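You operate a simulated robot arm through the tools that you are given. There is no shell and no other tool. Be economical: measure what you need, move in short steps, check, and stop when the job is done.

Carry out the task below with a simulated robot arm. There is one attempt and no reset: what you move stays moved.

Task
Put the sauce jug on the bottom shelf of the tall cabinet. Open the long drawer, take the green bundle and leave it in the inside of the long drawer, then shut the drawer. Stack the sleeve pack labelled "Corn" from the top of the long table on top of the sleeve pack labelled "Pasta". Take the deep tray on the top of the long table and put it away on the top of the coder bench. Take the small tray from the top of the long table and put it on the open end of the sealer belt. Any order will do. Set down upright: sauce jug.

Only the result counts: the job must be done as asked and must still hold three seconds after the hand-in. Knocking over, shifting, dropping, spilling or breaking anything else fails it.

Robot
A 7-joint arm with a two-finger parallel gripper on a trunk, on a base that drives. Base frame: it is fixed to the floor where the robot stands at the start and does not move with it; the origin is under the middle of the robot, x ahead of it, y to its left, z up. Units: mm, degrees, N and s.
With the tool pointing down near the work surface it reaches from about 100 to 680 mm from the robot's upright axis, wherever it stands. Its first joint turns from -143.0 to 143.0 degrees. Places, roughly: bottom shelf of the tall cabinet [1000, -3600, 400]; deep tray [-4250, 3750, 1000]; green bundle (10x5x3 cm) [-4600, 3800, 900]; inside of the long drawer [-4200, 3300, 700]; long drawer [-4200, 3300, 800]; open end of the sealer belt (32x24 cm) [-3460, 80, 960]; sauce jug (13x8x11 cm) [600, 0, 800]; sleeve pack [-4500, 4000, 750]; small tray [-4500, 3000, 750]; top of the coder bench [-7100, -3100, 700]. Payload 3 kg.
Tool frame: the origin (TCP) lies between the finger pads and is the grasp point; the fingertips stand 30 mm ahead of it; z points along the fingers, y is the line along which they close. Largest opening 110 mm; finger width 20, thickness 10; the body of the gripper, 48 by 112 mm, starts 55 mm behind the TCP.
Orientation is that of the tool frame in the base frame, as a unit quaternion [x, y, z, w]. With the fingers straight down and closing along the base's y, the tool's x points along the base's -x, its y along +y and its z along -z.

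Tools
- The arm moves only by the tool drive_tool. Its arguments are lists of equal length, an entry for each row: "slide": the shift along the tool's x, y, z in units of 20 mm (1.0 is 20 mm), a list of three; "rot": the turn, a rotation vector about the tool's x, y, z in units of 6 degrees (1.0 is 6 degrees), a list of three. In form: {"slide": [[dx, dy, dz], ...], "rot": [[ax, ay, az], ...]}. A call has 1 to 12 rows; each row shifts and turns the commanded pose from where the row before left it, along the tool's axes as they then stand. "gripper" is the closure in counts, from 0 (fully open) to 255 (shut), set as the call begins (left out, the last holds). A call with a number of a shift or a turn outside -1 to 1 is refused whole. Rows are played at 5 a second. More than 50 mm and 8.6 degrees between two rows, or a gripper value outside its range, and nothing of the call is played. A pose out of reach is approached as far as the arm can. The call stops where the force on the tool passes 40 N (or 10 N more than at its start, if that is more) or the arm is blocked; 0.2 s more then pass. The fingers move at their own pace (about 108 mm/s each) and stop on an object; they squeeze with about 40 N. The grip force told is the motor's: it shows also when the fingers shut on nothing. Time passes only in rows, and 0.2 s behind the last, so rows that do not move let the fingers close. The reply holds the time, the measured pose of the TCP, the force on the tool along the base axes, the opening and the grip force, in the units named above and with some noise, with the torque about the TCP (base axes, N m) and any sound that the robot's microphone picked up.
- Cameras (640 x 400 px; columns grow to the right, rows downward): "scene" is now at [150.9, -17.9, 1714.6]; the picture's right is [-0.24, -0.97, -0.00], its down [-0.76, 0.19, -0.62] and it looks along [0.60, -0.15, -0.78] (base axes); focal length 281 px, centre (320, 200). "wrist" rides on the gripper at [72, 17, -103] in the tool frame; the picture's right is [-0.23, 0.97, 0.00], its down [-0.76, -0.18, -0.62] and it looks along [-0.61, -0.14, 0.78] (tool axes); focal length 222 px, centre (320, 200). There is no depth. A picture from a camera that has moved, and an enlarged one, comes with that camera's place and axes in the base frame and with its lens. The place of the scene camera against the robot may be out by one fixed shift of up to 25 mm in any direction.
- snapshot(camera): a new picture of that camera. The clock stands still meanwhile.
- move_column(by): slides the trunk up (or, below 0, down) by that many mm; the arm and the scene camera ride with it, the base frame stays. It gives what a move gives, with no picture.
- drive_base(legs): drives the robot by 1 to 6 legs, each [ahead, left, turn to the left] in mm, mm and degrees, along the robot's own axes; the way and the turn of a leg run together, so that a leg with both is an arc; at most 1500 mm and 180 degrees a leg. The arm and the cameras ride along, it lands a little off, and it stops where it bumps. It gives what a move gives.
- turn_head(pan, tilt): turns the head with the scene camera to pan (to the left, within 86 degrees either way) and tilt (down, from -29 to 69), counted from straight ahead of the robot. It gives what a move gives.
- close_up(camera, box): a new picture of the part [left, top, right, bottom] of that camera's present view, enlarged. The clock stands still meanwhile.
- sign_off(): hands the job in; it is judged then, once.

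Work in short steps. Places have to be worked out from the pictures, the camera data and where the tool is seen: move nearer, look again, correct. Check each grasp and each placing, and mend what went wrong. You have 186 turns and 148 pictures in all, those below and enlarged ones among them. Open the gripper and draw the arm clear of the work before you hand the job in, unless the task says otherwise; then end with one line.

The tools are called after "Call:" as a command line: name --argument value ..., lists and objects as JSON in quotes. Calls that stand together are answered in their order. drive_tool: Moves the arm, as the interface text tells. Its arguments: {"type":"object","properties":{"slide":{"type":"array","items":{"type":"array","items":{"type":"number"}}},"rot":{"type":"array","items":{"type":"array","items":{"type":"number"}}},"gripper":{"type":"number"}},"required":["slide","rot"]} The other tools are called the same way: move_column (by) slides the trunk up or down; drive_base (legs) drives the base; turn_head (pan, tilt) turns the head that bears the scene camera; snapshot (camera) takes a picture; close_up (camera, box) takes an enlarged picture of a part of a camera's view; sign_off () hands the job in.

At the start:

```text
time_s: 0.0
tcp_pos: [748.8, -133.4, 1011.5]
orientation: [-0.001, 1.0, 0.0, 0.0]
contact_force: [0.5, -0.1, -0.7]
torque: [-0.04, -0.02, 0.01]
finger_gap: 109.8
grasp_force: 0.1
trunk travel left (down, up): [-825.0, 65.0]
robot x, y, heading: [-1.5, -3.3, 0.1]
head pan, tilt: [-14.0, 51.6]
```

scene: 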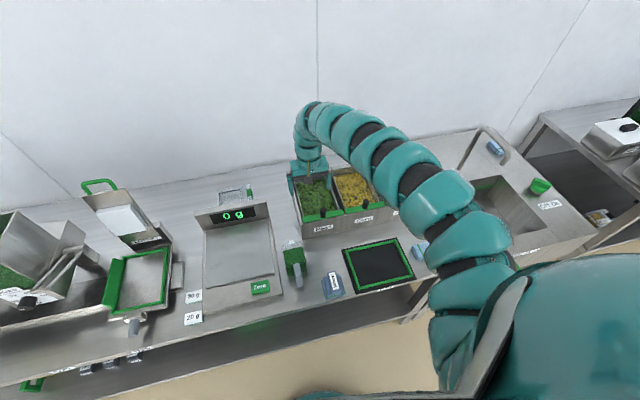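
wrist: 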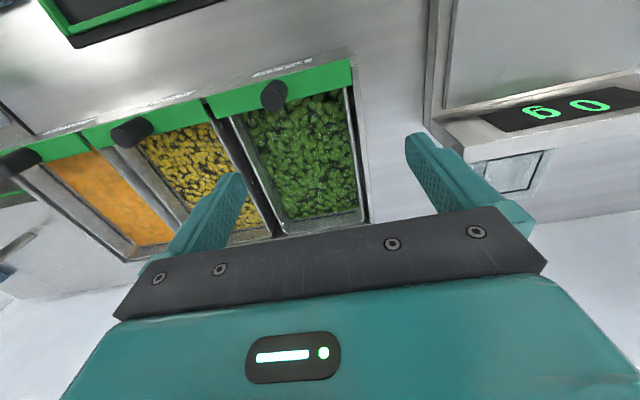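

The bench with scales and bins is ahead; I look closer for the sauce jug near [600,0,800].

Call:
close_up --camera "scene" --box '[180, 160, 440, 322]'

Call:
close_up --camera "scene" --box '[0, 160, 260, 322]'

```text
2.46 times, centred on (310, 241) of scene
camera zoom: at [150.9, -17.9, 1714.6], right [-0.24, -0.97, 0.0], down [-0.76, 0.19, -0.62], along [0.6, -0.15, -0.78], focal length 692 px, centre (345, 99)
```

zoom: 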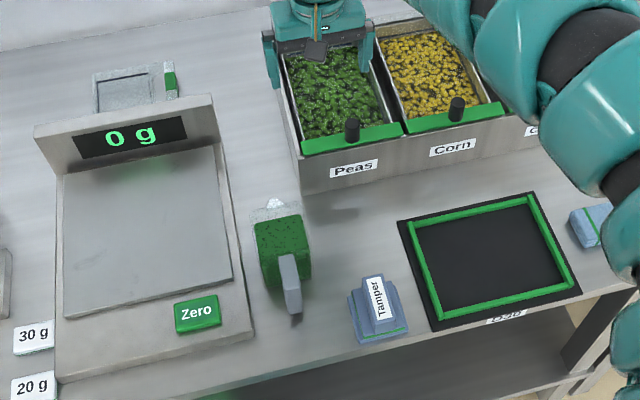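

```text
2.46 times, centred on (130, 241) of scene
camera zoom: at [150.9, -17.9, 1714.6], right [-0.24, -0.97, 0.0], down [-0.76, 0.19, -0.62], along [0.6, -0.15, -0.78], focal length 692 px, centre (788, 99)
```

zoom: 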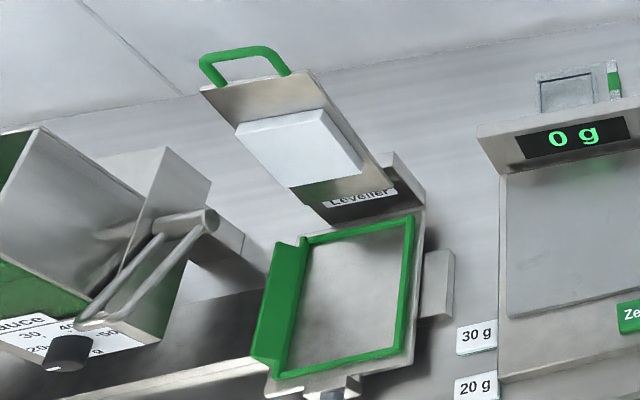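

The jug (green, grey handle toward me) is at roughly [580,-35]. Before choosing the grasp I check the tall cabinet by panning right.

Call:
turn_head --pan -75 --tilt 15

Call:
snapshot --camera "scene"

Call:
turn_head --pan 86 --tilt 20

Call:
snapshot --camera "scene"

```text
time_s: 1.3
tcp_pos: [748.1, -134.3, 1011.5]
orientation: [0.0, 1.0, 0.001, 0.0]
contact_force: [0.4, 1.3, 0.0]
torque: [0.02, 0.0, -0.03]
finger_gap: 109.7
grasp_force: 0.0
trunk travel left (down, up): [-825.0, 65.0]
robot x, y, heading: [-1.0, 0.8, -0.0]
head pan, tilt: [-75.0, 15.0]
```

```text
143 pictures are left
camera scene: at [101.9, -89.8, 1770.4], right [-0.97, -0.26, 0.0], down [-0.07, 0.25, -0.97], along [0.25, -0.93, -0.26], focal length 281 px, centre (320, 200)
```

scene: 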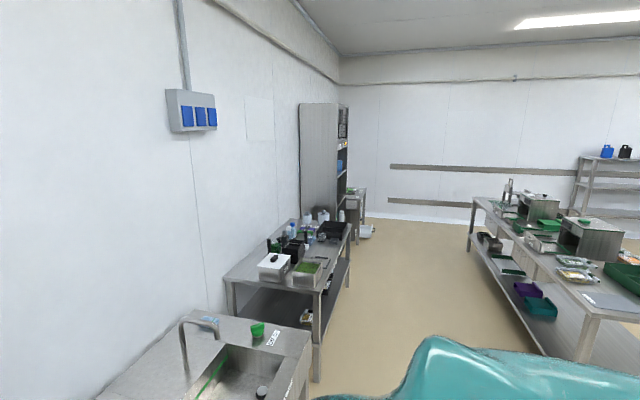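

```text
time_s: 3.8
tcp_pos: [748.5, -134.1, 1011.6]
orientation: [0.001, 1.0, 0.001, 0.001]
contact_force: [0.3, 0.4, 0.5]
torque: [0.01, 0.02, -0.01]
finger_gap: 109.7
grasp_force: 0.0
trunk travel left (down, up): [-825.0, 65.0]
robot x, y, heading: [-4.0, 3.1, 0.2]
head pan, tilt: [85.9, 20.0]
```

```text
142 pictures are left
camera scene: at [84.3, 93.3, 1762.3], right [1.0, -0.07, 0.0], down [-0.02, -0.34, -0.94], along [0.07, 0.94, -0.34], focal length 281 px, centre (320, 200)
```

scene: 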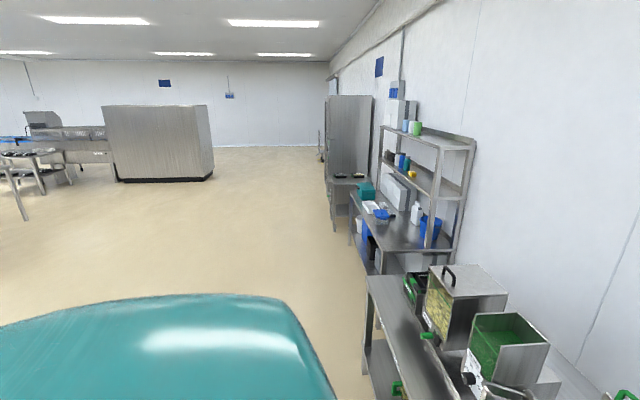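

The cabinet opens toward -x. Now I look straight at the jug for measurement.

Call:
turn_head --pan 0 --tilt 60

Call:
close_up --camera "scene" --box '[220, 80, 460, 230]'

```text
time_s: 5.4
tcp_pos: [748.3, -133.2, 1011.5]
orientation: [0.0, 1.0, 0.0, 0.0]
contact_force: [0.8, 0.6, 0.0]
torque: [0.0, 0.0, -0.04]
finger_gap: 110.0
grasp_force: 0.1
trunk travel left (down, up): [-825.0, 65.0]
robot x, y, heading: [-1.1, 2.2, -0.1]
head pan, tilt: [0.0, 60.0]
```

```text
2.67 times, centred on (340, 155) of scene
camera zoom: at [144.3, 0.5, 1704.1], right [0.0, -1.0, 0.0], down [-0.87, 0.0, -0.5], along [0.5, 0.0, -0.87], focal length 749 px, centre (267, 320)
```

zoom: 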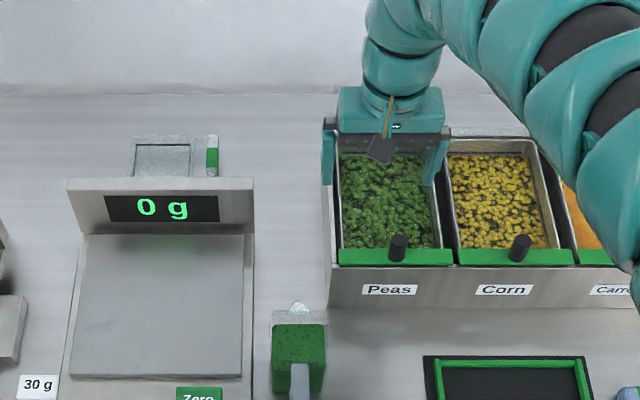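

I enlarge on the jug itself.

Call:
close_up --camera "scene" --box '[280, 180, 376, 240]'

```text
6.67 times, centred on (328, 210) of scene
camera zoom: at [144.3, 0.5, 1704.1], right [0.0, -1.0, 0.0], down [-0.87, 0.0, -0.5], along [0.5, 0.0, -0.87], focal length 1873 px, centre (267, 133)
```

zoom: 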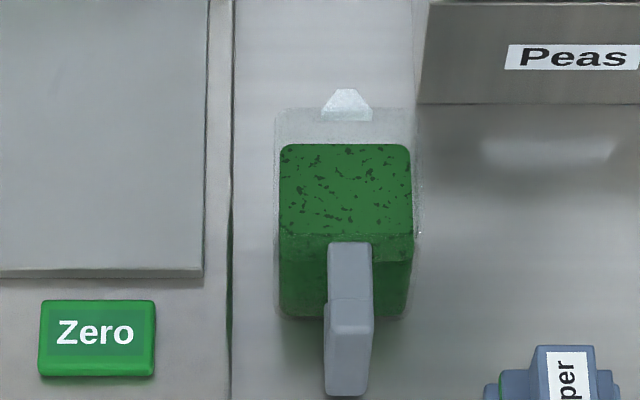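

Jug rim is transparent, about 75–80 wide, near x≈600–640, y≈-42. I bring the wrist camera back to look at it from a second viewpoint.

Call:
drive_tool --slide '[[1, 0.35, 0], [1, 0.35, 0], [1, 0.35, 0], [1, 0.35, 0], [1, 0.35, 0], [1, 0.35, 0], [1, 0.35, 0], [1, 0.35, 0], [1, 0.35, 0], [1, 0.35, 0], [1, 0.35, 0], [1, 0.35, 0]]' --rot '[[0, 0, 0], [0, 0, 0], [0, 0, 0], [0, 0, 0], [0, 0, 0], [0, 0, 0], [0, 0, 0], [0, 0, 0], [0, 0, 0], [0, 0, 0], [0, 0, 0], [0, 0, 0]]'

Call:
snapshot --camera "wrist"

Call:
snapshot --camera "scene"

```text
time_s: 8.0
tcp_pos: [623.8, -25.6, 941.4]
orientation: [0.0, 1.0, 0.0, 0.0]
contact_force: [-0.4, -0.2, 0.3]
torque: [0.0, -0.02, -0.03]
finger_gap: 109.8
grasp_force: 0.2
out of reach, approached as far as the arm can: row 4, 5, 6, 7, 8, 9, 10, 11, 12
trunk travel left (down, up): [-825.0, 65.0]
robot x, y, heading: [-0.3, 1.7, -0.1]
head pan, tilt: [0.0, 60.0]
```

```text
139 pictures are left
camera wrist: at [551.4, -7.8, 1044.6], right [0.23, 0.97, 0.0], down [0.76, -0.18, 0.62], along [0.61, -0.14, -0.78], focal length 222 px, centre (320, 200)
```

wrist: 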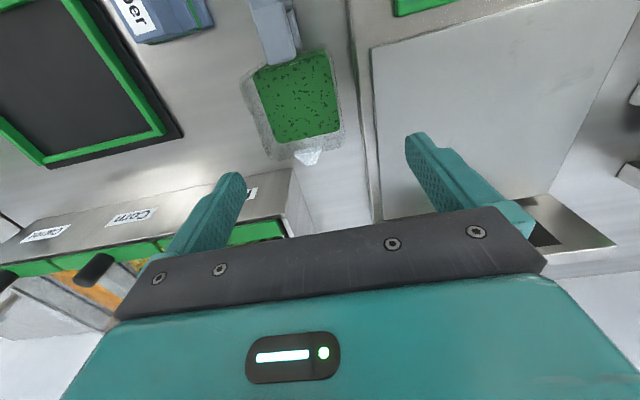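

```text
138 pictures are left
camera scene: at [144.2, 1.0, 1704.1], right [0.0, -1.0, 0.0], down [-0.87, 0.0, -0.5], along [0.5, 0.0, -0.87], focal length 281 px, centre (320, 200)
```

scene: 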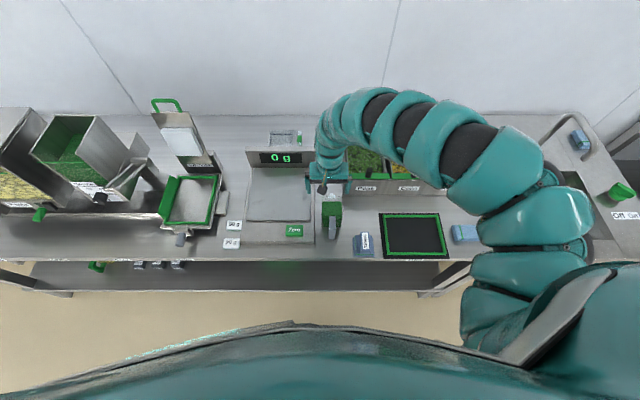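

Triangulating: jug body centre ≈ (605,-40), base ≈745, rim ≈855, handle toward -x. I'll grip the body with the tool pitched forward, the handle between the fingers; first back off and pitch the tool.

Call:
drive_base --legs '[[-220, 0, 0]]'

Call:
drive_tool --slide '[[0, 0, 0], [0, 0, 0], [0, 0, 0], [0, 0, 0], [0, 0, 0], [0, 0, 0], [0, 0, 0], [0, 0, 0], [0, 0, 0], [0, 0, 0], [0, 0, 0], [0, 0, 0]]' --rot '[[0, -1, 0], [0, -1, 0], [0, -1, 0], [0, -1, 0], [0, -1, 0], [0, -1, 0], [0, -1, 0], [0, -1, 0], [0, -1, 0], [0, -1, 0], [0, -1, 0], [0, -1, 0]]'

Call:
snapshot --camera "wrist"

Call:
snapshot --camera "scene"

```text
time_s: 9.7
tcp_pos: [403.8, -26.6, 941.6]
orientation: [0.001, 1.0, 0.0, -0.001]
contact_force: [0.8, 0.2, 0.3]
torque: [-0.01, 0.01, 0.0]
finger_gap: 110.1
grasp_force: 0.1
trunk travel left (down, up): [-825.0, 65.0]
robot x, y, heading: [-220.5, 5.5, -0.1]
head pan, tilt: [0.0, 60.0]
```

```text
time_s: 12.3
tcp_pos: [535.7, 51.6, 979.1]
orientation: [0.0, 0.809, 0.001, 0.588]
contact_force: [0.2, 0.6, -1.4]
torque: [0.0, 0.04, 0.0]
finger_gap: 110.4
grasp_force: 0.1
out of reach, approached as far as the arm can: row 1, 2, 3, 4, 5, 6, 7, 8, 9
trunk travel left (down, up): [-825.0, 65.0]
robot x, y, heading: [-220.8, 0.5, 0.0]
head pan, tilt: [0.0, 60.0]
```

```text
137 pictures are left
camera wrist: at [415.8, 68.8, 941.5], right [0.07, 0.97, 0.22], down [-0.36, -0.18, 0.92], along [0.93, -0.14, 0.34], focal length 222 px, centre (320, 200)
```

wrist: 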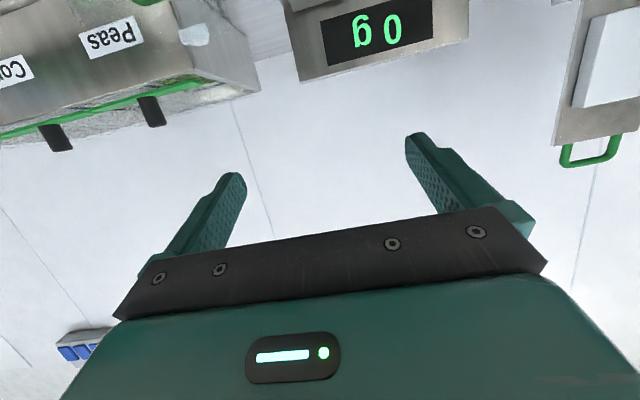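

```text
136 pictures are left
camera scene: at [-74.9, -0.3, 1704.1], right [0.0, -1.0, 0.0], down [-0.87, 0.0, -0.5], along [0.5, 0.0, -0.87], focal length 281 px, centre (320, 200)
```

scene: 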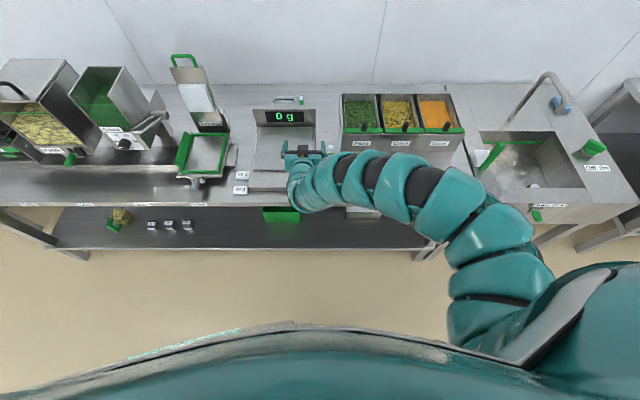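

The arm reached a 72° pitch; the camera hangs beneath so I'll use a 45° pitch. Rotate back 27° and move to a pre-grasp point behind and above the jug, about (497,-40,903).

Call:
drive_tool --slide '[[0, 0, 0], [0, 0, 0], [0, 0, 0], [0, 0, 0], [0, 0, 0], [0.67, -0.77, 0.22], [0.67, -0.77, 0.22], [0.67, -0.77, 0.22], [0.67, -0.77, 0.22], [0.67, -0.77, 0.22], [0.67, -0.77, 0.22]]' --rot '[[0, 0.9, 0], [0, 0.9, 0], [0, 0.9, 0], [0, 0.9, 0], [0, 0.9, 0], [0, 0, 0], [0, 0, 0], [0, 0, 0], [0, 0, 0], [0, 0, 0], [0, 0, 0]]'

Call:
snapshot --camera "wrist"

Call:
snapshot --camera "scene"

```text
time_s: 14.7
tcp_pos: [508.5, -37.9, 896.8]
orientation: [0.0, 0.924, 0.0, 0.382]
contact_force: [-0.3, -0.2, -0.5]
torque: [-0.08, 0.01, -0.01]
finger_gap: 109.8
grasp_force: 0.1
out of reach, approached as far as the arm can: row 8, 9, 11
trunk travel left (down, up): [-825.0, 65.0]
robot x, y, heading: [-218.6, 3.0, -0.0]
head pan, tilt: [0.0, 60.0]
```

```text
135 pictures are left
camera wrist: at [384.1, -20.0, 918.1], right [0.16, 0.97, 0.16], down [0.1, -0.18, 0.98], along [0.98, -0.14, -0.13], focal length 222 px, centre (320, 200)
```

wrist: 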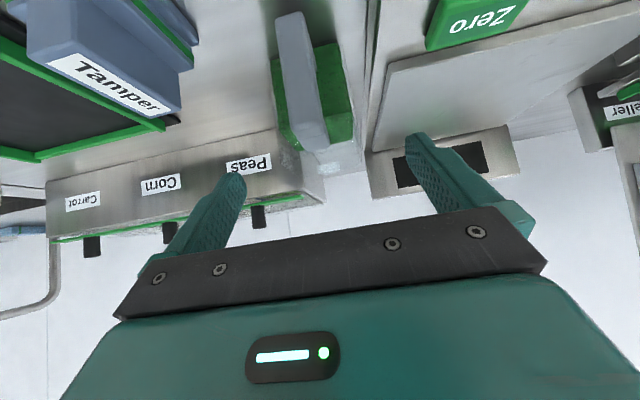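

```text
134 pictures are left
camera scene: at [-75.0, 0.1, 1704.1], right [0.0, -1.0, 0.0], down [-0.87, 0.0, -0.5], along [0.5, 0.0, -0.87], focal length 281 px, centre (320, 200)
```

scene: 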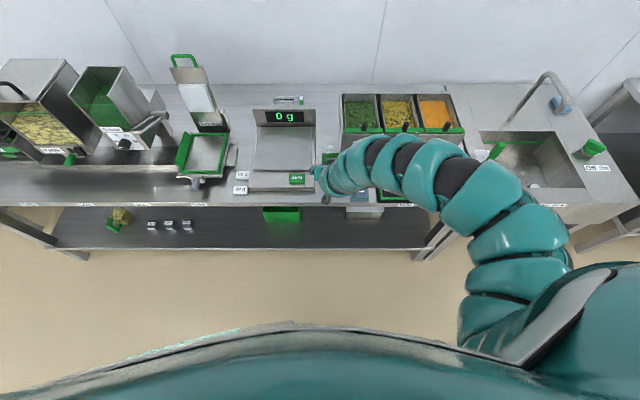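

Jug: handle spans z≈760–860 at x≈530, body y from -74 to -4 (centre ≈-40), TCP is well aligned. I try advancing along the tool axis two rows to test reach.

Call:
drive_tool --slide '[[0, -0.1, 1], [0, 0, 1]]' --rot '[[0, 0, 0], [0, 0, 0]]'

Call:
snapshot --camera "wrist"

```text
time_s: 15.3
tcp_pos: [535.3, -40.2, 867.2]
orientation: [0.0, 0.925, -0.001, 0.381]
contact_force: [-0.4, -0.1, 0.3]
torque: [-0.01, 0.02, 0.01]
finger_gap: 109.8
grasp_force: 0.0
trunk travel left (down, up): [-825.0, 65.0]
robot x, y, heading: [-216.4, -1.9, 0.4]
head pan, tilt: [0.0, 60.0]
```

```text
133 pictures are left
camera wrist: at [411.6, -22.6, 890.0], right [0.16, 0.97, 0.16], down [0.1, -0.18, 0.98], along [0.98, -0.14, -0.13], focal length 222 px, centre (320, 200)
```

wrist: 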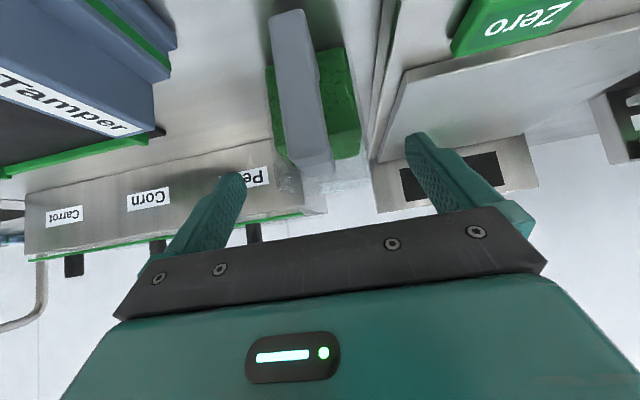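

Aligned laterally with the handle centred between fingers. Advance ~38+ mm more along the axis to TCP ≈(562..572, -41, 830).

Call:
drive_tool --slide '[[0, -0.1, 0.9], [0, 0, 0.9]]' --rot '[[0, 0, 0], [0, 0, 0]]'

Call:
snapshot --camera "wrist"

Call:
close_up --camera "scene" --box '[280, 140, 376, 200]'

```text
time_s: 15.9
tcp_pos: [563.0, -41.4, 844.0]
orientation: [-0.001, 0.924, 0.001, 0.382]
contact_force: [0.4, 0.0, -0.8]
torque: [-0.01, -0.01, 0.02]
finger_gap: 110.1
grasp_force: 0.2
trunk travel left (down, up): [-825.0, 65.0]
robot x, y, heading: [-220.2, -0.5, 0.1]
head pan, tilt: [0.0, 60.0]
```

```text
132 pictures are left
camera wrist: at [438.2, -24.5, 866.0], right [0.16, 0.97, 0.16], down [0.1, -0.18, 0.98], along [0.98, -0.14, -0.12], focal length 222 px, centre (320, 200)
```

wrist: 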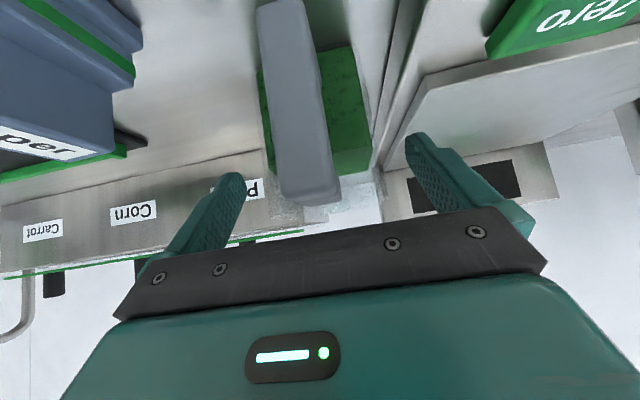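

```text
6.67 times, centred on (328, 170) of scene
camera zoom: at [-74.9, 0.9, 1704.1], right [0.0, -1.0, 0.0], down [-0.87, 0.0, -0.5], along [0.5, 0.0, -0.87], focal length 1873 px, centre (267, 400)
```

zoom: 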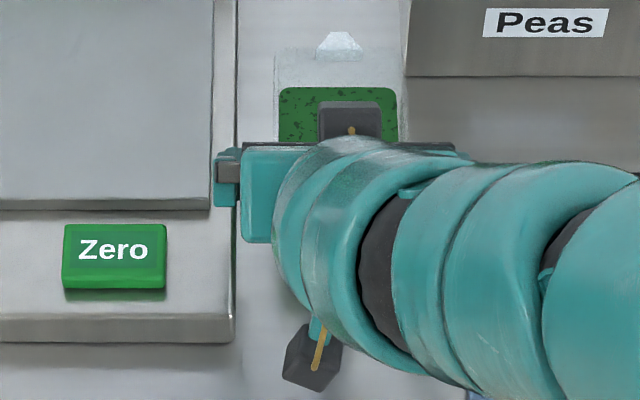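

Still clear of the handle (≈19 mm to the palm). Advance 12 mm more and close.

Call:
drive_tool --slide '[[0, 0, 0.6]]' --rot '[[0, 0, 0]]'

Call:
drive_tool --slide '[[0, 0, 0], [0, 0, 0], [0, 0, 0], [0, 0, 0]]' --rot '[[0, 0, 0], [0, 0, 0], [0, 0, 0], [0, 0, 0]]' --gripper 255

Call:
snapshot --camera "wrist"

```text
time_s: 16.3
tcp_pos: [572.0, -42.8, 835.1]
orientation: [0.001, 0.924, 0.0, 0.382]
contact_force: [0.0, 0.2, -0.5]
torque: [0.01, 0.03, -0.01]
finger_gap: 110.2
grasp_force: 0.1
trunk travel left (down, up): [-825.0, 65.0]
robot x, y, heading: [-219.9, -1.9, 0.2]
head pan, tilt: [0.0, 60.0]
```

```text
time_s: 17.3
tcp_pos: [570.7, -42.0, 834.5]
orientation: [0.001, 0.924, 0.0, 0.382]
contact_force: [-0.1, -1.6, 1.2]
torque: [0.14, -0.05, -0.02]
finger_gap: 75.9
grasp_force: 39.9
trunk travel left (down, up): [-825.0, 65.0]
robot x, y, heading: [-216.7, -0.8, 0.4]
head pan, tilt: [0.0, 60.0]
```

```text
130 pictures are left
camera wrist: at [446.1, -24.8, 857.3], right [0.16, 0.97, 0.16], down [0.1, -0.18, 0.98], along [0.98, -0.14, -0.12], focal length 222 px, centre (320, 200)
```

wrist: 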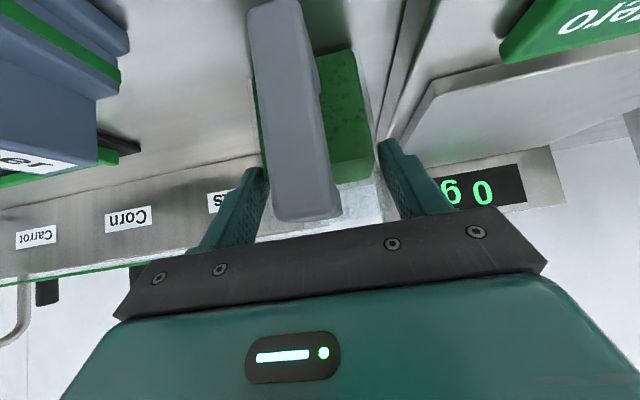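

Gripped (gap 75.9 mm, 40 N). Lift straight up 60 mm and check.

Call:
drive_tool --slide '[[-0.35, 0, -0.35], [-0.707, 0, -0.707], [-0.707, 0, -0.707], [-0.707, 0, -0.707]]' --rot '[[0, 0, 0], [0, 0, 0], [0, 0, 0], [0, 0, 0]]'

Call:
snapshot --camera "wrist"

Call:
snapshot --camera "scene"

```text
time_s: 18.3
tcp_pos: [570.5, -41.4, 903.5]
orientation: [0.0, 0.924, -0.001, 0.383]
contact_force: [-0.4, 0.4, -4.3]
torque: [0.01, 0.13, -0.02]
finger_gap: 75.6
grasp_force: 39.9
trunk travel left (down, up): [-825.0, 65.0]
robot x, y, heading: [-220.8, -0.5, -0.1]
head pan, tilt: [0.0, 60.0]
```

```text
129 pictures are left
camera wrist: at [445.7, -23.6, 926.6], right [0.16, 0.97, 0.16], down [0.1, -0.18, 0.98], along [0.98, -0.14, -0.13], focal length 222 px, centre (320, 200)
```

wrist: 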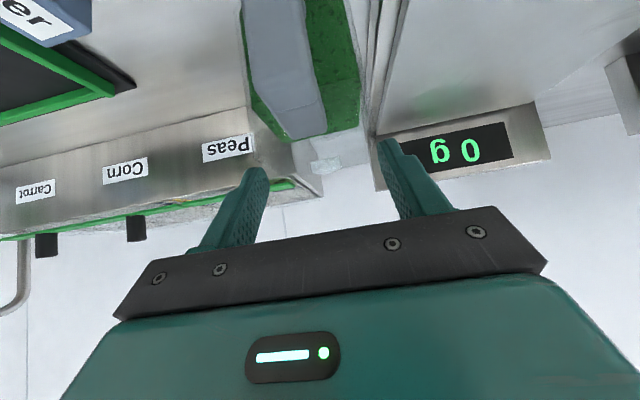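

```text
128 pictures are left
camera scene: at [-75.2, 0.3, 1704.1], right [0.0, -1.0, 0.0], down [-0.87, 0.0, -0.5], along [0.5, 0.0, -0.87], focal length 281 px, centre (320, 200)
```

scene: 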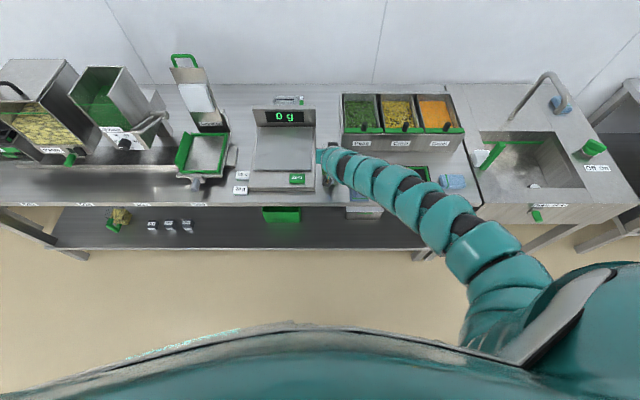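

The jug seems to have shifted about 35 mm in the grip; I look closer before going on.

Call:
close_up --camera "wrist" --box '[200, 0, 440, 240]'

Call:
close_up --camera "scene" --box '[270, 110, 390, 230]'

```text
1.67 times, centred on (320, 120) of wrist
camera zoom: at [445.7, -23.6, 926.6], right [0.16, 0.97, 0.16], down [0.1, -0.18, 0.98], along [0.98, -0.14, -0.13], focal length 370 px, centre (320, 333)
```

zoom: 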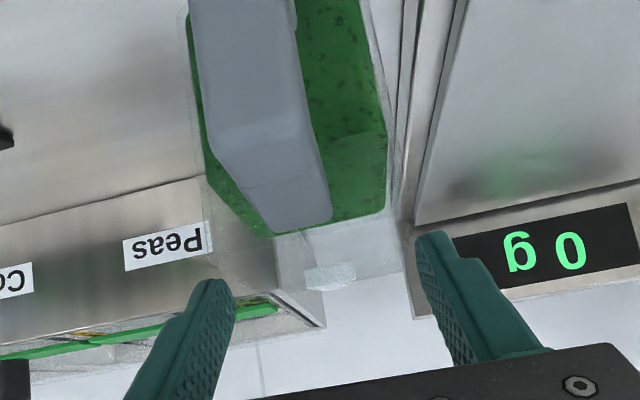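

```text
3.33 times, centred on (330, 170) of scene
camera zoom: at [-75.2, 0.3, 1704.1], right [0.0, -1.0, 0.0], down [-0.87, 0.0, -0.5], along [0.5, 0.0, -0.87], focal length 937 px, centre (287, 300)
```

zoom: 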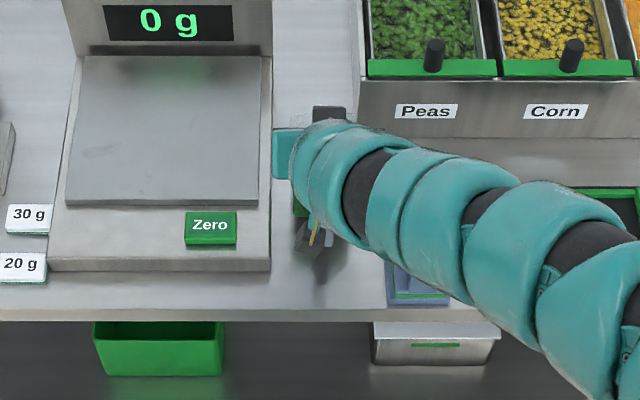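

The jug pivoted in the grip (held above/behind its centre of mass, bottom swung toward me). I set it back down gently so it levels, then regrip deeper.

Call:
drive_tool --slide '[[0.5, 0, 0.5], [0.5, 0, 0.5], [0.5, 0, 0.5], [0.5, 0, 0.5], [0.35, 0, 0.35]]' --rot '[[0, 0, 0], [0, 0, 0], [0, 0, 0], [0, 0, 0], [0, 0, 0]]'

Call:
snapshot --camera "wrist"

```text
time_s: 19.2
tcp_pos: [575.9, -40.0, 864.8]
orientation: [-0.003, 0.919, 0.001, 0.393]
contact_force: [0.3, 0.4, 28.9]
torque: [-0.08, 0.37, 0.16]
finger_gap: 75.8
grasp_force: 39.8
trunk travel left (down, up): [-825.0, 65.0]
robot x, y, heading: [-219.2, 0.8, -0.2]
head pan, tilt: [0.0, 60.0]
stopped in row 4: the force on the tool passed its limit at 90 N (the readings are from after the stop); the commanded pose is now the measured one
```

```text
125 pictures are left
camera wrist: at [450.1, -22.6, 884.4], right [0.15, 0.97, 0.16], down [0.08, -0.18, 0.98], along [0.99, -0.13, -0.1], focal length 222 px, centre (320, 200)
```

wrist: 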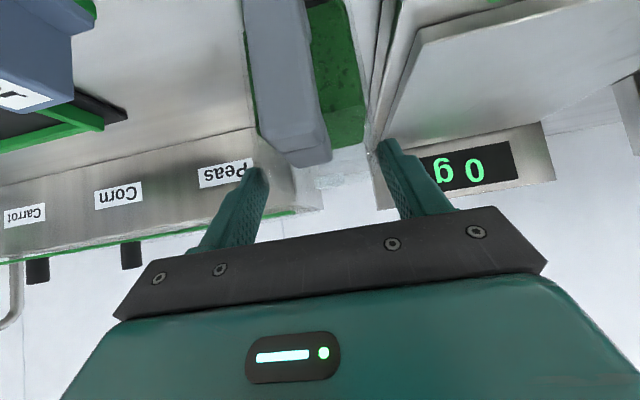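

The jug is back on the bench (contact). Open and look.

Call:
drive_tool --slide '[[0, 0, 0], [0, 0, 0], [0, 0, 0]]' --rot '[[0, 0, 0], [0, 0, 0], [0, 0, 0]]' --gripper 0

Call:
close_up --camera "wrist" --box '[160, 0, 480, 260]'

```text
time_s: 20.0
tcp_pos: [574.6, -41.0, 859.3]
orientation: [-0.002, 0.921, 0.001, 0.389]
contact_force: [0.4, -0.4, 0.6]
torque: [-0.01, 0.04, -0.02]
finger_gap: 110.1
grasp_force: 0.1
trunk travel left (down, up): [-825.0, 65.0]
robot x, y, heading: [-221.5, -2.0, 0.1]
head pan, tilt: [0.0, 60.0]
```

```text
1.54 times, centred on (320, 130) of wrist
camera zoom: at [449.7, -23.6, 880.2], right [0.15, 0.97, 0.16], down [0.09, -0.18, 0.98], along [0.98, -0.14, -0.11], focal length 342 px, centre (320, 308)
```

zoom: 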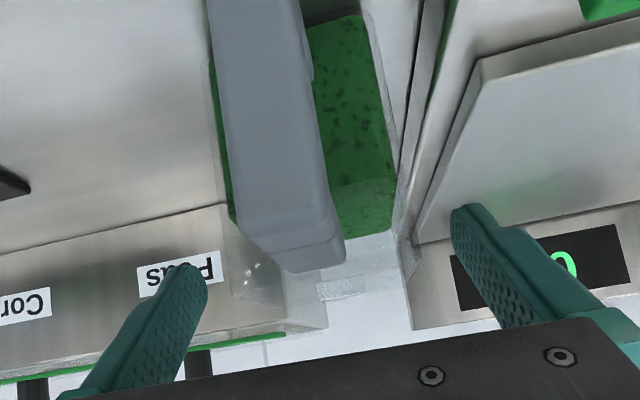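

The jug stands upright. I'll retreat along the axis, pitch to ~65° below horizontal, and regrip at its centre of mass.

Call:
drive_tool --slide '[[0, 0, -1], [0, 0, -1], [-0.7, 0, -0.7], [-0.7, 0, -0.7], [0, 0, 0], [0, 0, 0], [0, 0, 0], [0, 0, 0]]' --rot '[[0, 0, 0], [0, 0, 0], [0, 0, 0], [0, 0, 0], [0, 0.9, 0], [0, 0.9, 0], [0, 0.9, 0], [0, 0.75, 0]]'

Call:
snapshot --camera "wrist"

Call:
close_up --camera "scene" --box '[240, 100, 400, 200]'

```text
time_s: 21.8
tcp_pos: [545.7, -40.6, 927.4]
orientation: [-0.001, 0.977, -0.001, 0.215]
contact_force: [0.0, 0.2, -0.3]
torque: [-0.02, -0.01, -0.01]
finger_gap: 110.3
grasp_force: 0.1
trunk travel left (down, up): [-825.0, 65.0]
robot x, y, heading: [-215.5, -0.8, 0.2]
head pan, tilt: [0.0, 60.0]
```

```text
123 pictures are left
camera wrist: at [436.2, -24.1, 990.5], right [0.2, 0.97, 0.1], down [0.43, -0.18, 0.89], along [0.88, -0.14, -0.45], focal length 222 px, centre (320, 200)
```

wrist: 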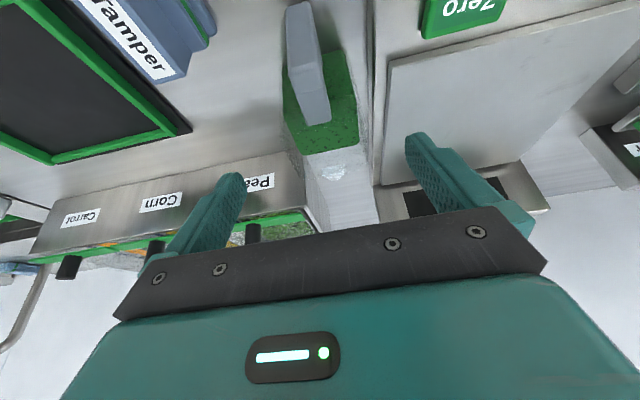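

```text
4.00 times, centred on (320, 150) of scene
camera zoom: at [-74.8, 0.2, 1704.1], right [0.0, -1.0, 0.0], down [-0.87, 0.0, -0.5], along [0.5, 0.0, -0.87], focal length 1124 px, centre (320, 400)
```

zoom: 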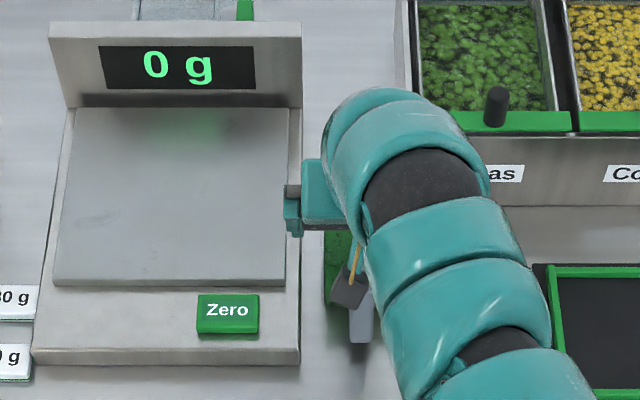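

The jug is upright and unmoved (spout ≈(642,-42)). Target TCP (603,-40,812) lies straight along the tool axis; advance 100 mm, then check.

Call:
drive_tool --slide '[[0, 0, 1], [0, 0, 1], [0, 0, 1], [0, 0, 1], [0, 0, 1]]' --rot '[[0, 0, 0], [0, 0, 0], [0, 0, 0], [0, 0, 0], [0, 0, 0]]'

Call:
snapshot --camera "wrist"

```text
time_s: 23.0
tcp_pos: [579.8, -45.0, 841.0]
orientation: [-0.001, 0.976, 0.001, 0.216]
contact_force: [-0.6, 0.3, -0.1]
torque: [0.01, 0.01, 0.01]
finger_gap: 110.1
grasp_force: 0.1
out of reach, approached as far as the arm can: row 5
trunk travel left (down, up): [-825.0, 65.0]
robot x, y, heading: [-221.7, 0.9, 0.2]
head pan, tilt: [0.0, 60.0]
```

```text
121 pictures are left
camera wrist: at [470.1, -27.0, 904.6], right [0.2, 0.97, 0.1], down [0.43, -0.18, 0.89], along [0.88, -0.14, -0.45], focal length 222 px, centre (320, 200)
```

wrist: 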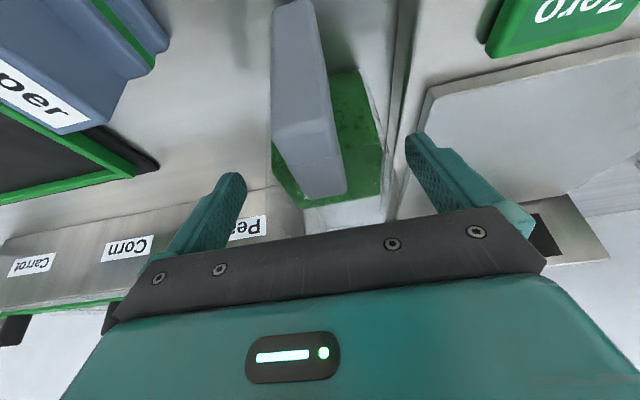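

The arm is at its limit but the fingers already straddle the jug. I nudge the base forward 23 mm and lower the trunk 28 mm.

Call:
drive_base --legs '[[24, 0, 0]]'

Call:
move_column --by -27

Call:
snapshot --camera "wrist"

```text
time_s: 23.8
tcp_pos: [604.5, -43.0, 839.6]
orientation: [-0.003, 0.977, 0.0, 0.215]
contact_force: [-0.2, 0.1, -0.4]
torque: [0.02, 0.0, -0.03]
finger_gap: 110.0
grasp_force: 0.1
trunk travel left (down, up): [-825.0, 65.0]
robot x, y, heading: [-197.7, -1.7, -0.0]
head pan, tilt: [0.0, 60.0]
```

```text
time_s: 24.6
tcp_pos: [603.7, -43.1, 813.9]
orientation: [-0.002, 0.976, 0.0, 0.217]
contact_force: [0.5, 0.8, 0.1]
torque: [0.0, 0.02, -0.02]
finger_gap: 110.1
grasp_force: 0.0
trunk travel left (down, up): [-798.0, 92.0]
robot x, y, heading: [-193.7, -0.1, 0.2]
head pan, tilt: [0.0, 60.0]
```

```text
120 pictures are left
camera wrist: at [493.8, -25.8, 877.5], right [0.2, 0.97, 0.1], down [0.43, -0.18, 0.89], along [0.88, -0.14, -0.45], focal length 222 px, centre (320, 200)
```

wrist: 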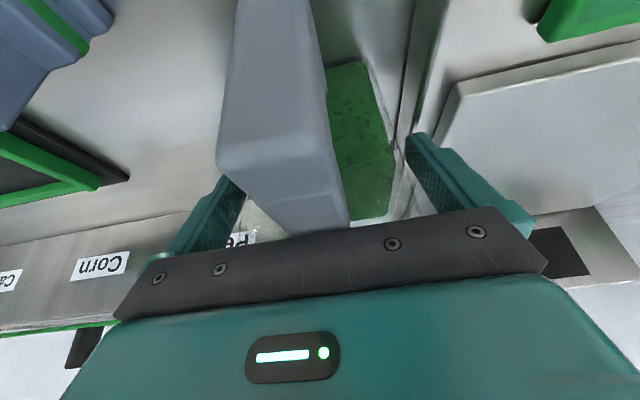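

No contact with the handle yet. Close the grip.

Call:
drive_tool --slide '[[0, 0, 0], [0, 0, 0], [0, 0, 0], [0, 0, 0]]' --rot '[[0, 0, 0], [0, 0, 0], [0, 0, 0], [0, 0, 0]]' --gripper 255

Call:
move_column --by 15

Call:
snapshot --camera "wrist"

```text
time_s: 25.6
tcp_pos: [603.2, -42.8, 813.1]
orientation: [-0.001, 0.976, 0.0, 0.216]
contact_force: [-0.5, 0.3, 0.3]
torque: [0.09, -0.05, 0.08]
finger_gap: 75.8
grasp_force: 40.1
trunk travel left (down, up): [-798.0, 92.0]
robot x, y, heading: [-199.1, -1.6, -0.3]
head pan, tilt: [0.0, 60.0]
```

```text
time_s: 26.2
tcp_pos: [604.7, -43.0, 827.5]
orientation: [-0.001, 0.977, 0.0, 0.215]
contact_force: [0.1, -0.4, -4.2]
torque: [0.0, -0.02, 0.04]
finger_gap: 76.1
grasp_force: 40.0
trunk travel left (down, up): [-813.0, 77.0]
robot x, y, heading: [-193.0, -1.2, 0.0]
head pan, tilt: [0.0, 60.0]
```

```text
119 pictures are left
camera wrist: at [494.4, -26.0, 891.7], right [0.2, 0.97, 0.1], down [0.43, -0.18, 0.89], along [0.88, -0.14, -0.45], focal length 222 px, centre (320, 200)
```

wrist: 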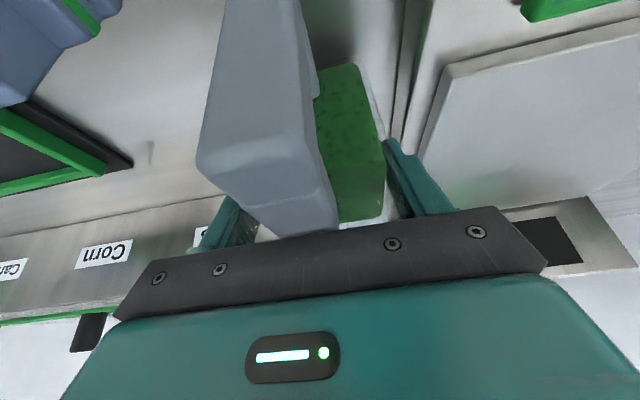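

Lifted with weight 4.2 N and torque ≈0. Lift further and check that it stays level.

Call:
move_column --by 60

Call:
snapshot --camera "wrist"

Call:
snapshot --camera "scene"

```text
time_s: 27.2
tcp_pos: [604.7, -42.9, 888.6]
orientation: [-0.001, 0.976, 0.0, 0.216]
contact_force: [0.0, -0.5, -3.6]
torque: [0.0, 0.04, 0.02]
finger_gap: 75.9
grasp_force: 39.8
trunk travel left (down, up): [-873.0, 17.0]
robot x, y, heading: [-194.3, -0.0, 0.2]
head pan, tilt: [0.0, 60.0]
```

```text
118 pictures are left
camera wrist: at [494.4, -26.0, 951.8], right [0.2, 0.97, 0.1], down [0.43, -0.18, 0.89], along [0.88, -0.14, -0.45], focal length 222 px, centre (320, 200)
```

wrist: 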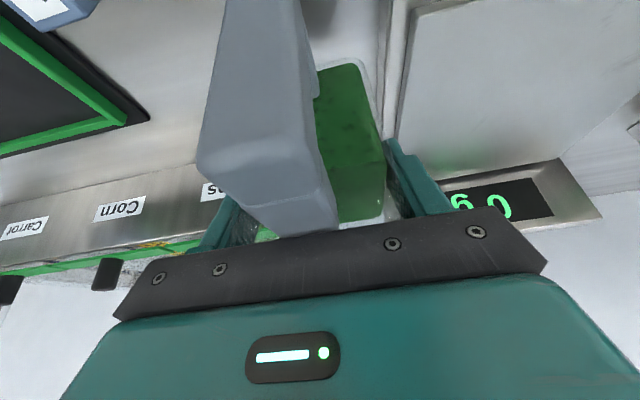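

```text
117 pictures are left
camera scene: at [-50.2, 0.3, 1752.0], right [0.0, -1.0, 0.0], down [-0.87, 0.0, -0.5], along [0.5, 0.0, -0.87], focal length 281 px, centre (320, 200)
```

scene: 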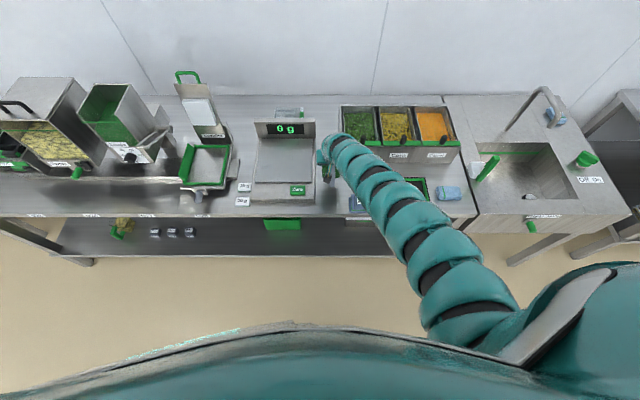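

The jug hangs steady and level. I back off 500 mm and strafe right along the aisle, stopping to look at the cabinet.

Call:
drive_base --legs '[[-500, 0, 0], [0, -1500, 0], [0, -1400, 0]]'

Call:
turn_head --pan -25 --tilt 35

Call:
snapshot --camera "scene"

```text
time_s: 30.1
tcp_pos: [130.7, -39.7, 888.0]
orientation: [-0.004, 0.976, 0.001, 0.217]
contact_force: [-0.8, 0.0, -5.2]
torque: [-0.03, 0.02, -0.01]
finger_gap: 75.8
grasp_force: 39.8
trunk travel left (down, up): [-873.0, 17.0]
robot x, y, heading: [-669.7, -0.0, -0.1]
head pan, tilt: [0.0, 60.0]
stopped in leg 1: the robot was blocked; the commanded pose is now the measured one
```

```text
time_s: 31.0
tcp_pos: [128.2, -40.4, 889.6]
orientation: [-0.002, 0.976, 0.0, 0.217]
contact_force: [-0.1, -0.6, -4.5]
torque: [0.0, 0.01, -0.03]
finger_gap: 75.6
grasp_force: 40.1
trunk travel left (down, up): [-873.0, 17.0]
robot x, y, heading: [-672.0, 4.4, -0.3]
head pan, tilt: [-25.0, 35.0]
```

```text
116 pictures are left
camera scene: at [-512.0, -35.7, 1786.1], right [-0.42, -0.91, 0.0], down [-0.52, 0.24, -0.82], along [0.74, -0.35, -0.58], focal length 281 px, centre (320, 200)
```

scene: 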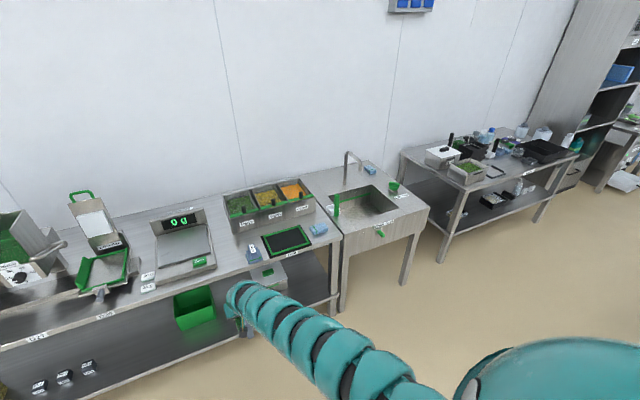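

Something behind blocked me at x≈-670. I move a bit forward and look rearwards right before strafing.

Call:
drive_base --legs '[[120, 0, 0]]'

Call:
turn_head --pan -86 --tilt 40

Call:
snapshot --camera "scene"

Call:
turn_head --pan 86 --tilt 40

Call:
snapshot --camera "scene"

```text
time_s: 32.2
tcp_pos: [247.2, -39.4, 889.9]
orientation: [-0.003, 0.976, 0.001, 0.217]
contact_force: [0.2, 0.0, -3.4]
torque: [-0.03, 0.03, 0.0]
finger_gap: 76.0
grasp_force: 40.3
trunk travel left (down, up): [-873.0, 17.0]
robot x, y, heading: [-551.7, 1.2, 0.0]
head pan, tilt: [-25.0, 35.0]
```

```text
time_s: 33.5
tcp_pos: [246.5, -39.9, 889.4]
orientation: [-0.003, 0.976, 0.001, 0.217]
contact_force: [0.9, 0.7, -4.5]
torque: [0.02, -0.07, 0.0]
finger_gap: 75.8
grasp_force: 40.2
trunk travel left (down, up): [-873.0, 17.0]
robot x, y, heading: [-554.3, 6.0, 0.1]
head pan, tilt: [-85.9, 40.0]
```

```text
115 pictures are left
camera scene: at [-468.5, -83.0, 1778.8], right [-1.0, -0.07, 0.0], down [-0.05, 0.64, -0.77], along [0.05, -0.76, -0.64], focal length 281 px, centre (320, 200)
```

scene: 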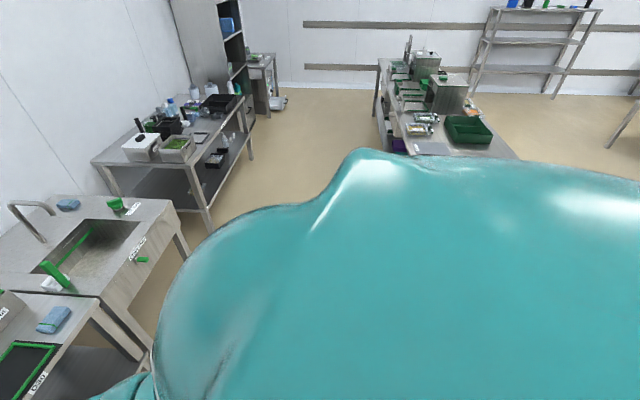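

```text
time_s: 36.1
tcp_pos: [245.8, -39.6, 889.9]
orientation: [-0.004, 0.976, 0.0, 0.217]
contact_force: [-0.2, -0.9, -4.4]
torque: [0.05, -0.01, -0.01]
finger_gap: 75.8
grasp_force: 40.0
trunk travel left (down, up): [-873.0, 17.0]
robot x, y, heading: [-554.2, -0.6, 0.0]
head pan, tilt: [85.9, 40.0]
```

```text
114 pictures are left
camera scene: at [-468.5, 86.6, 1778.8], right [1.0, -0.07, 0.0], down [-0.05, -0.64, -0.77], along [0.05, 0.76, -0.64], focal length 281 px, centre (320, 200)
```

scene: 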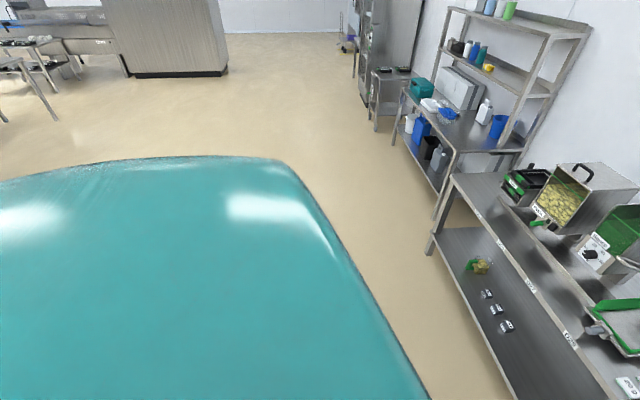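

An island bench runs at x≈-1000 behind; aisle centre is about x≈-450. I strafe right slightly forward.

Call:
drive_base --legs '[[60, 0, 0], [0, -1500, 0], [0, -1200, 0]]'

Call:
turn_head --pan -25 --tilt 35

Call:
snapshot --camera "scene"

```text
time_s: 49.8
tcp_pos: [314.5, -2724.4, 891.0]
orientation: [-0.011, 0.976, 0.003, 0.217]
contact_force: [0.4, -0.3, -3.8]
torque: [0.01, 0.02, -0.02]
finger_gap: 75.9
grasp_force: 40.0
trunk travel left (down, up): [-873.0, 17.0]
robot x, y, heading: [-486.1, -2696.8, 1.0]
head pan, tilt: [85.9, 40.0]
```

```text
time_s: 51.7
tcp_pos: [313.1, -2724.5, 891.0]
orientation: [-0.011, 0.976, 0.002, 0.218]
contact_force: [0.1, 1.1, -4.2]
torque: [0.02, 0.0, 0.02]
finger_gap: 76.2
grasp_force: 40.5
trunk travel left (down, up): [-873.0, 17.0]
robot x, y, heading: [-487.6, -2694.6, 1.2]
head pan, tilt: [-25.0, 35.0]
```

```text
113 pictures are left
camera scene: at [-327.4, -2731.0, 1786.3], right [-0.41, -0.91, 0.0], down [-0.52, 0.23, -0.82], along [0.75, -0.33, -0.57], focal length 281 px, centre (320, 200)
```

scene: 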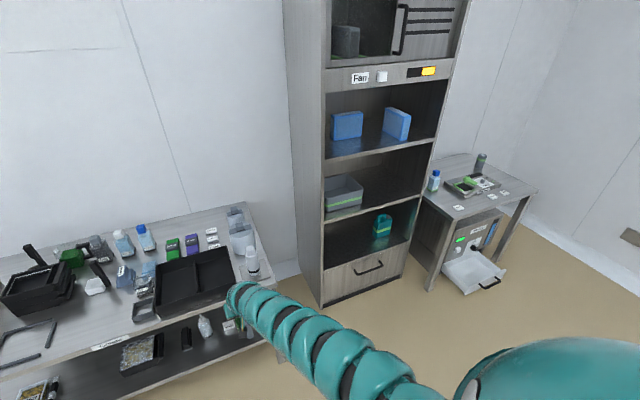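

The bottom shelf is at z≈393 (front x≈805, y from -3230 to -3950), with ~380 clearance and a teal item at y≈-3810. I align to y≈-3480 and lower the trunk.

Call:
drive_base --legs '[[0, -742, -1.1]]'

Call:
move_column --by -380

Call:
turn_head --pan 0 --tilt 35

Call:
snapshot --camera "scene"

Call:
snapshot --camera "wrist"

```text
time_s: 55.7
tcp_pos: [319.9, -3476.1, 890.5]
orientation: [-0.004, 0.976, 0.001, 0.217]
contact_force: [-0.1, 0.1, -4.2]
torque: [0.0, 0.02, -0.02]
finger_gap: 76.0
grasp_force: 40.3
trunk travel left (down, up): [-873.0, 17.0]
robot x, y, heading: [-479.5, -3432.2, -0.5]
head pan, tilt: [-25.0, 35.0]
```

```text
time_s: 59.4
tcp_pos: [319.9, -3475.6, 511.0]
orientation: [-0.005, 0.976, 0.001, 0.219]
contact_force: [0.1, 0.6, -4.0]
torque: [0.02, -0.01, 0.0]
finger_gap: 76.0
grasp_force: 40.4
trunk travel left (down, up): [-493.0, 397.0]
robot x, y, heading: [-477.2, -3433.9, 0.2]
head pan, tilt: [-25.0, 35.0]
```

```text
time_s: 60.3
tcp_pos: [319.6, -3474.8, 510.6]
orientation: [-0.003, 0.976, 0.0, 0.217]
contact_force: [-0.4, -0.5, -4.5]
torque: [0.0, 0.0, 0.03]
finger_gap: 76.0
grasp_force: 39.8
trunk travel left (down, up): [-493.0, 397.0]
robot x, y, heading: [-483.8, -3435.0, -0.2]
head pan, tilt: [0.0, 35.0]
```

```text
112 pictures are left
camera scene: at [-313.9, -3433.7, 1406.3], right [0.0, -1.0, 0.0], down [-0.57, 0.0, -0.82], along [0.82, 0.0, -0.57], focal length 281 px, centre (320, 200)
```

scene: 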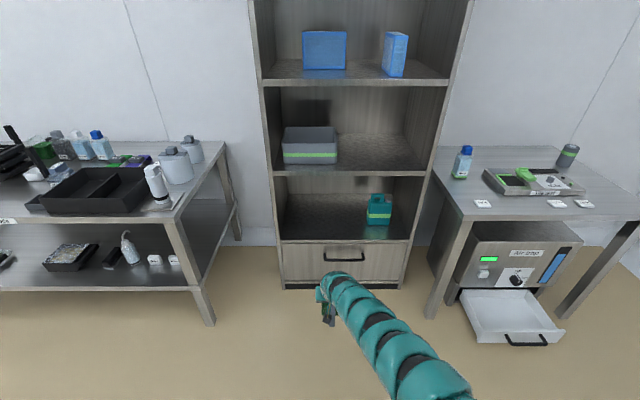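

```text
111 pictures are left
camera wrist: at [209.1, -3458.4, 573.0], right [0.2, 0.98, 0.1], down [0.43, -0.17, 0.89], along [0.88, -0.14, -0.45], focal length 222 px, centre (320, 200)
```

wrist: 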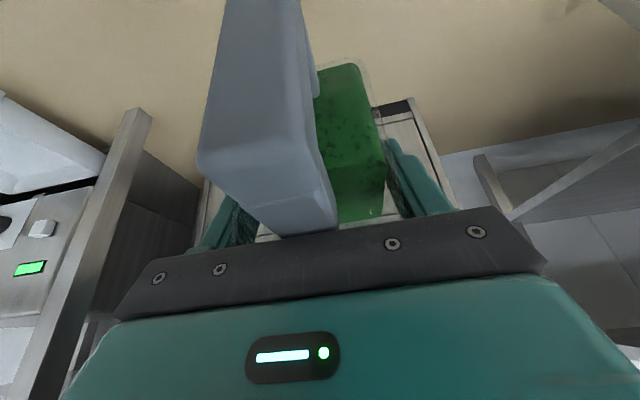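

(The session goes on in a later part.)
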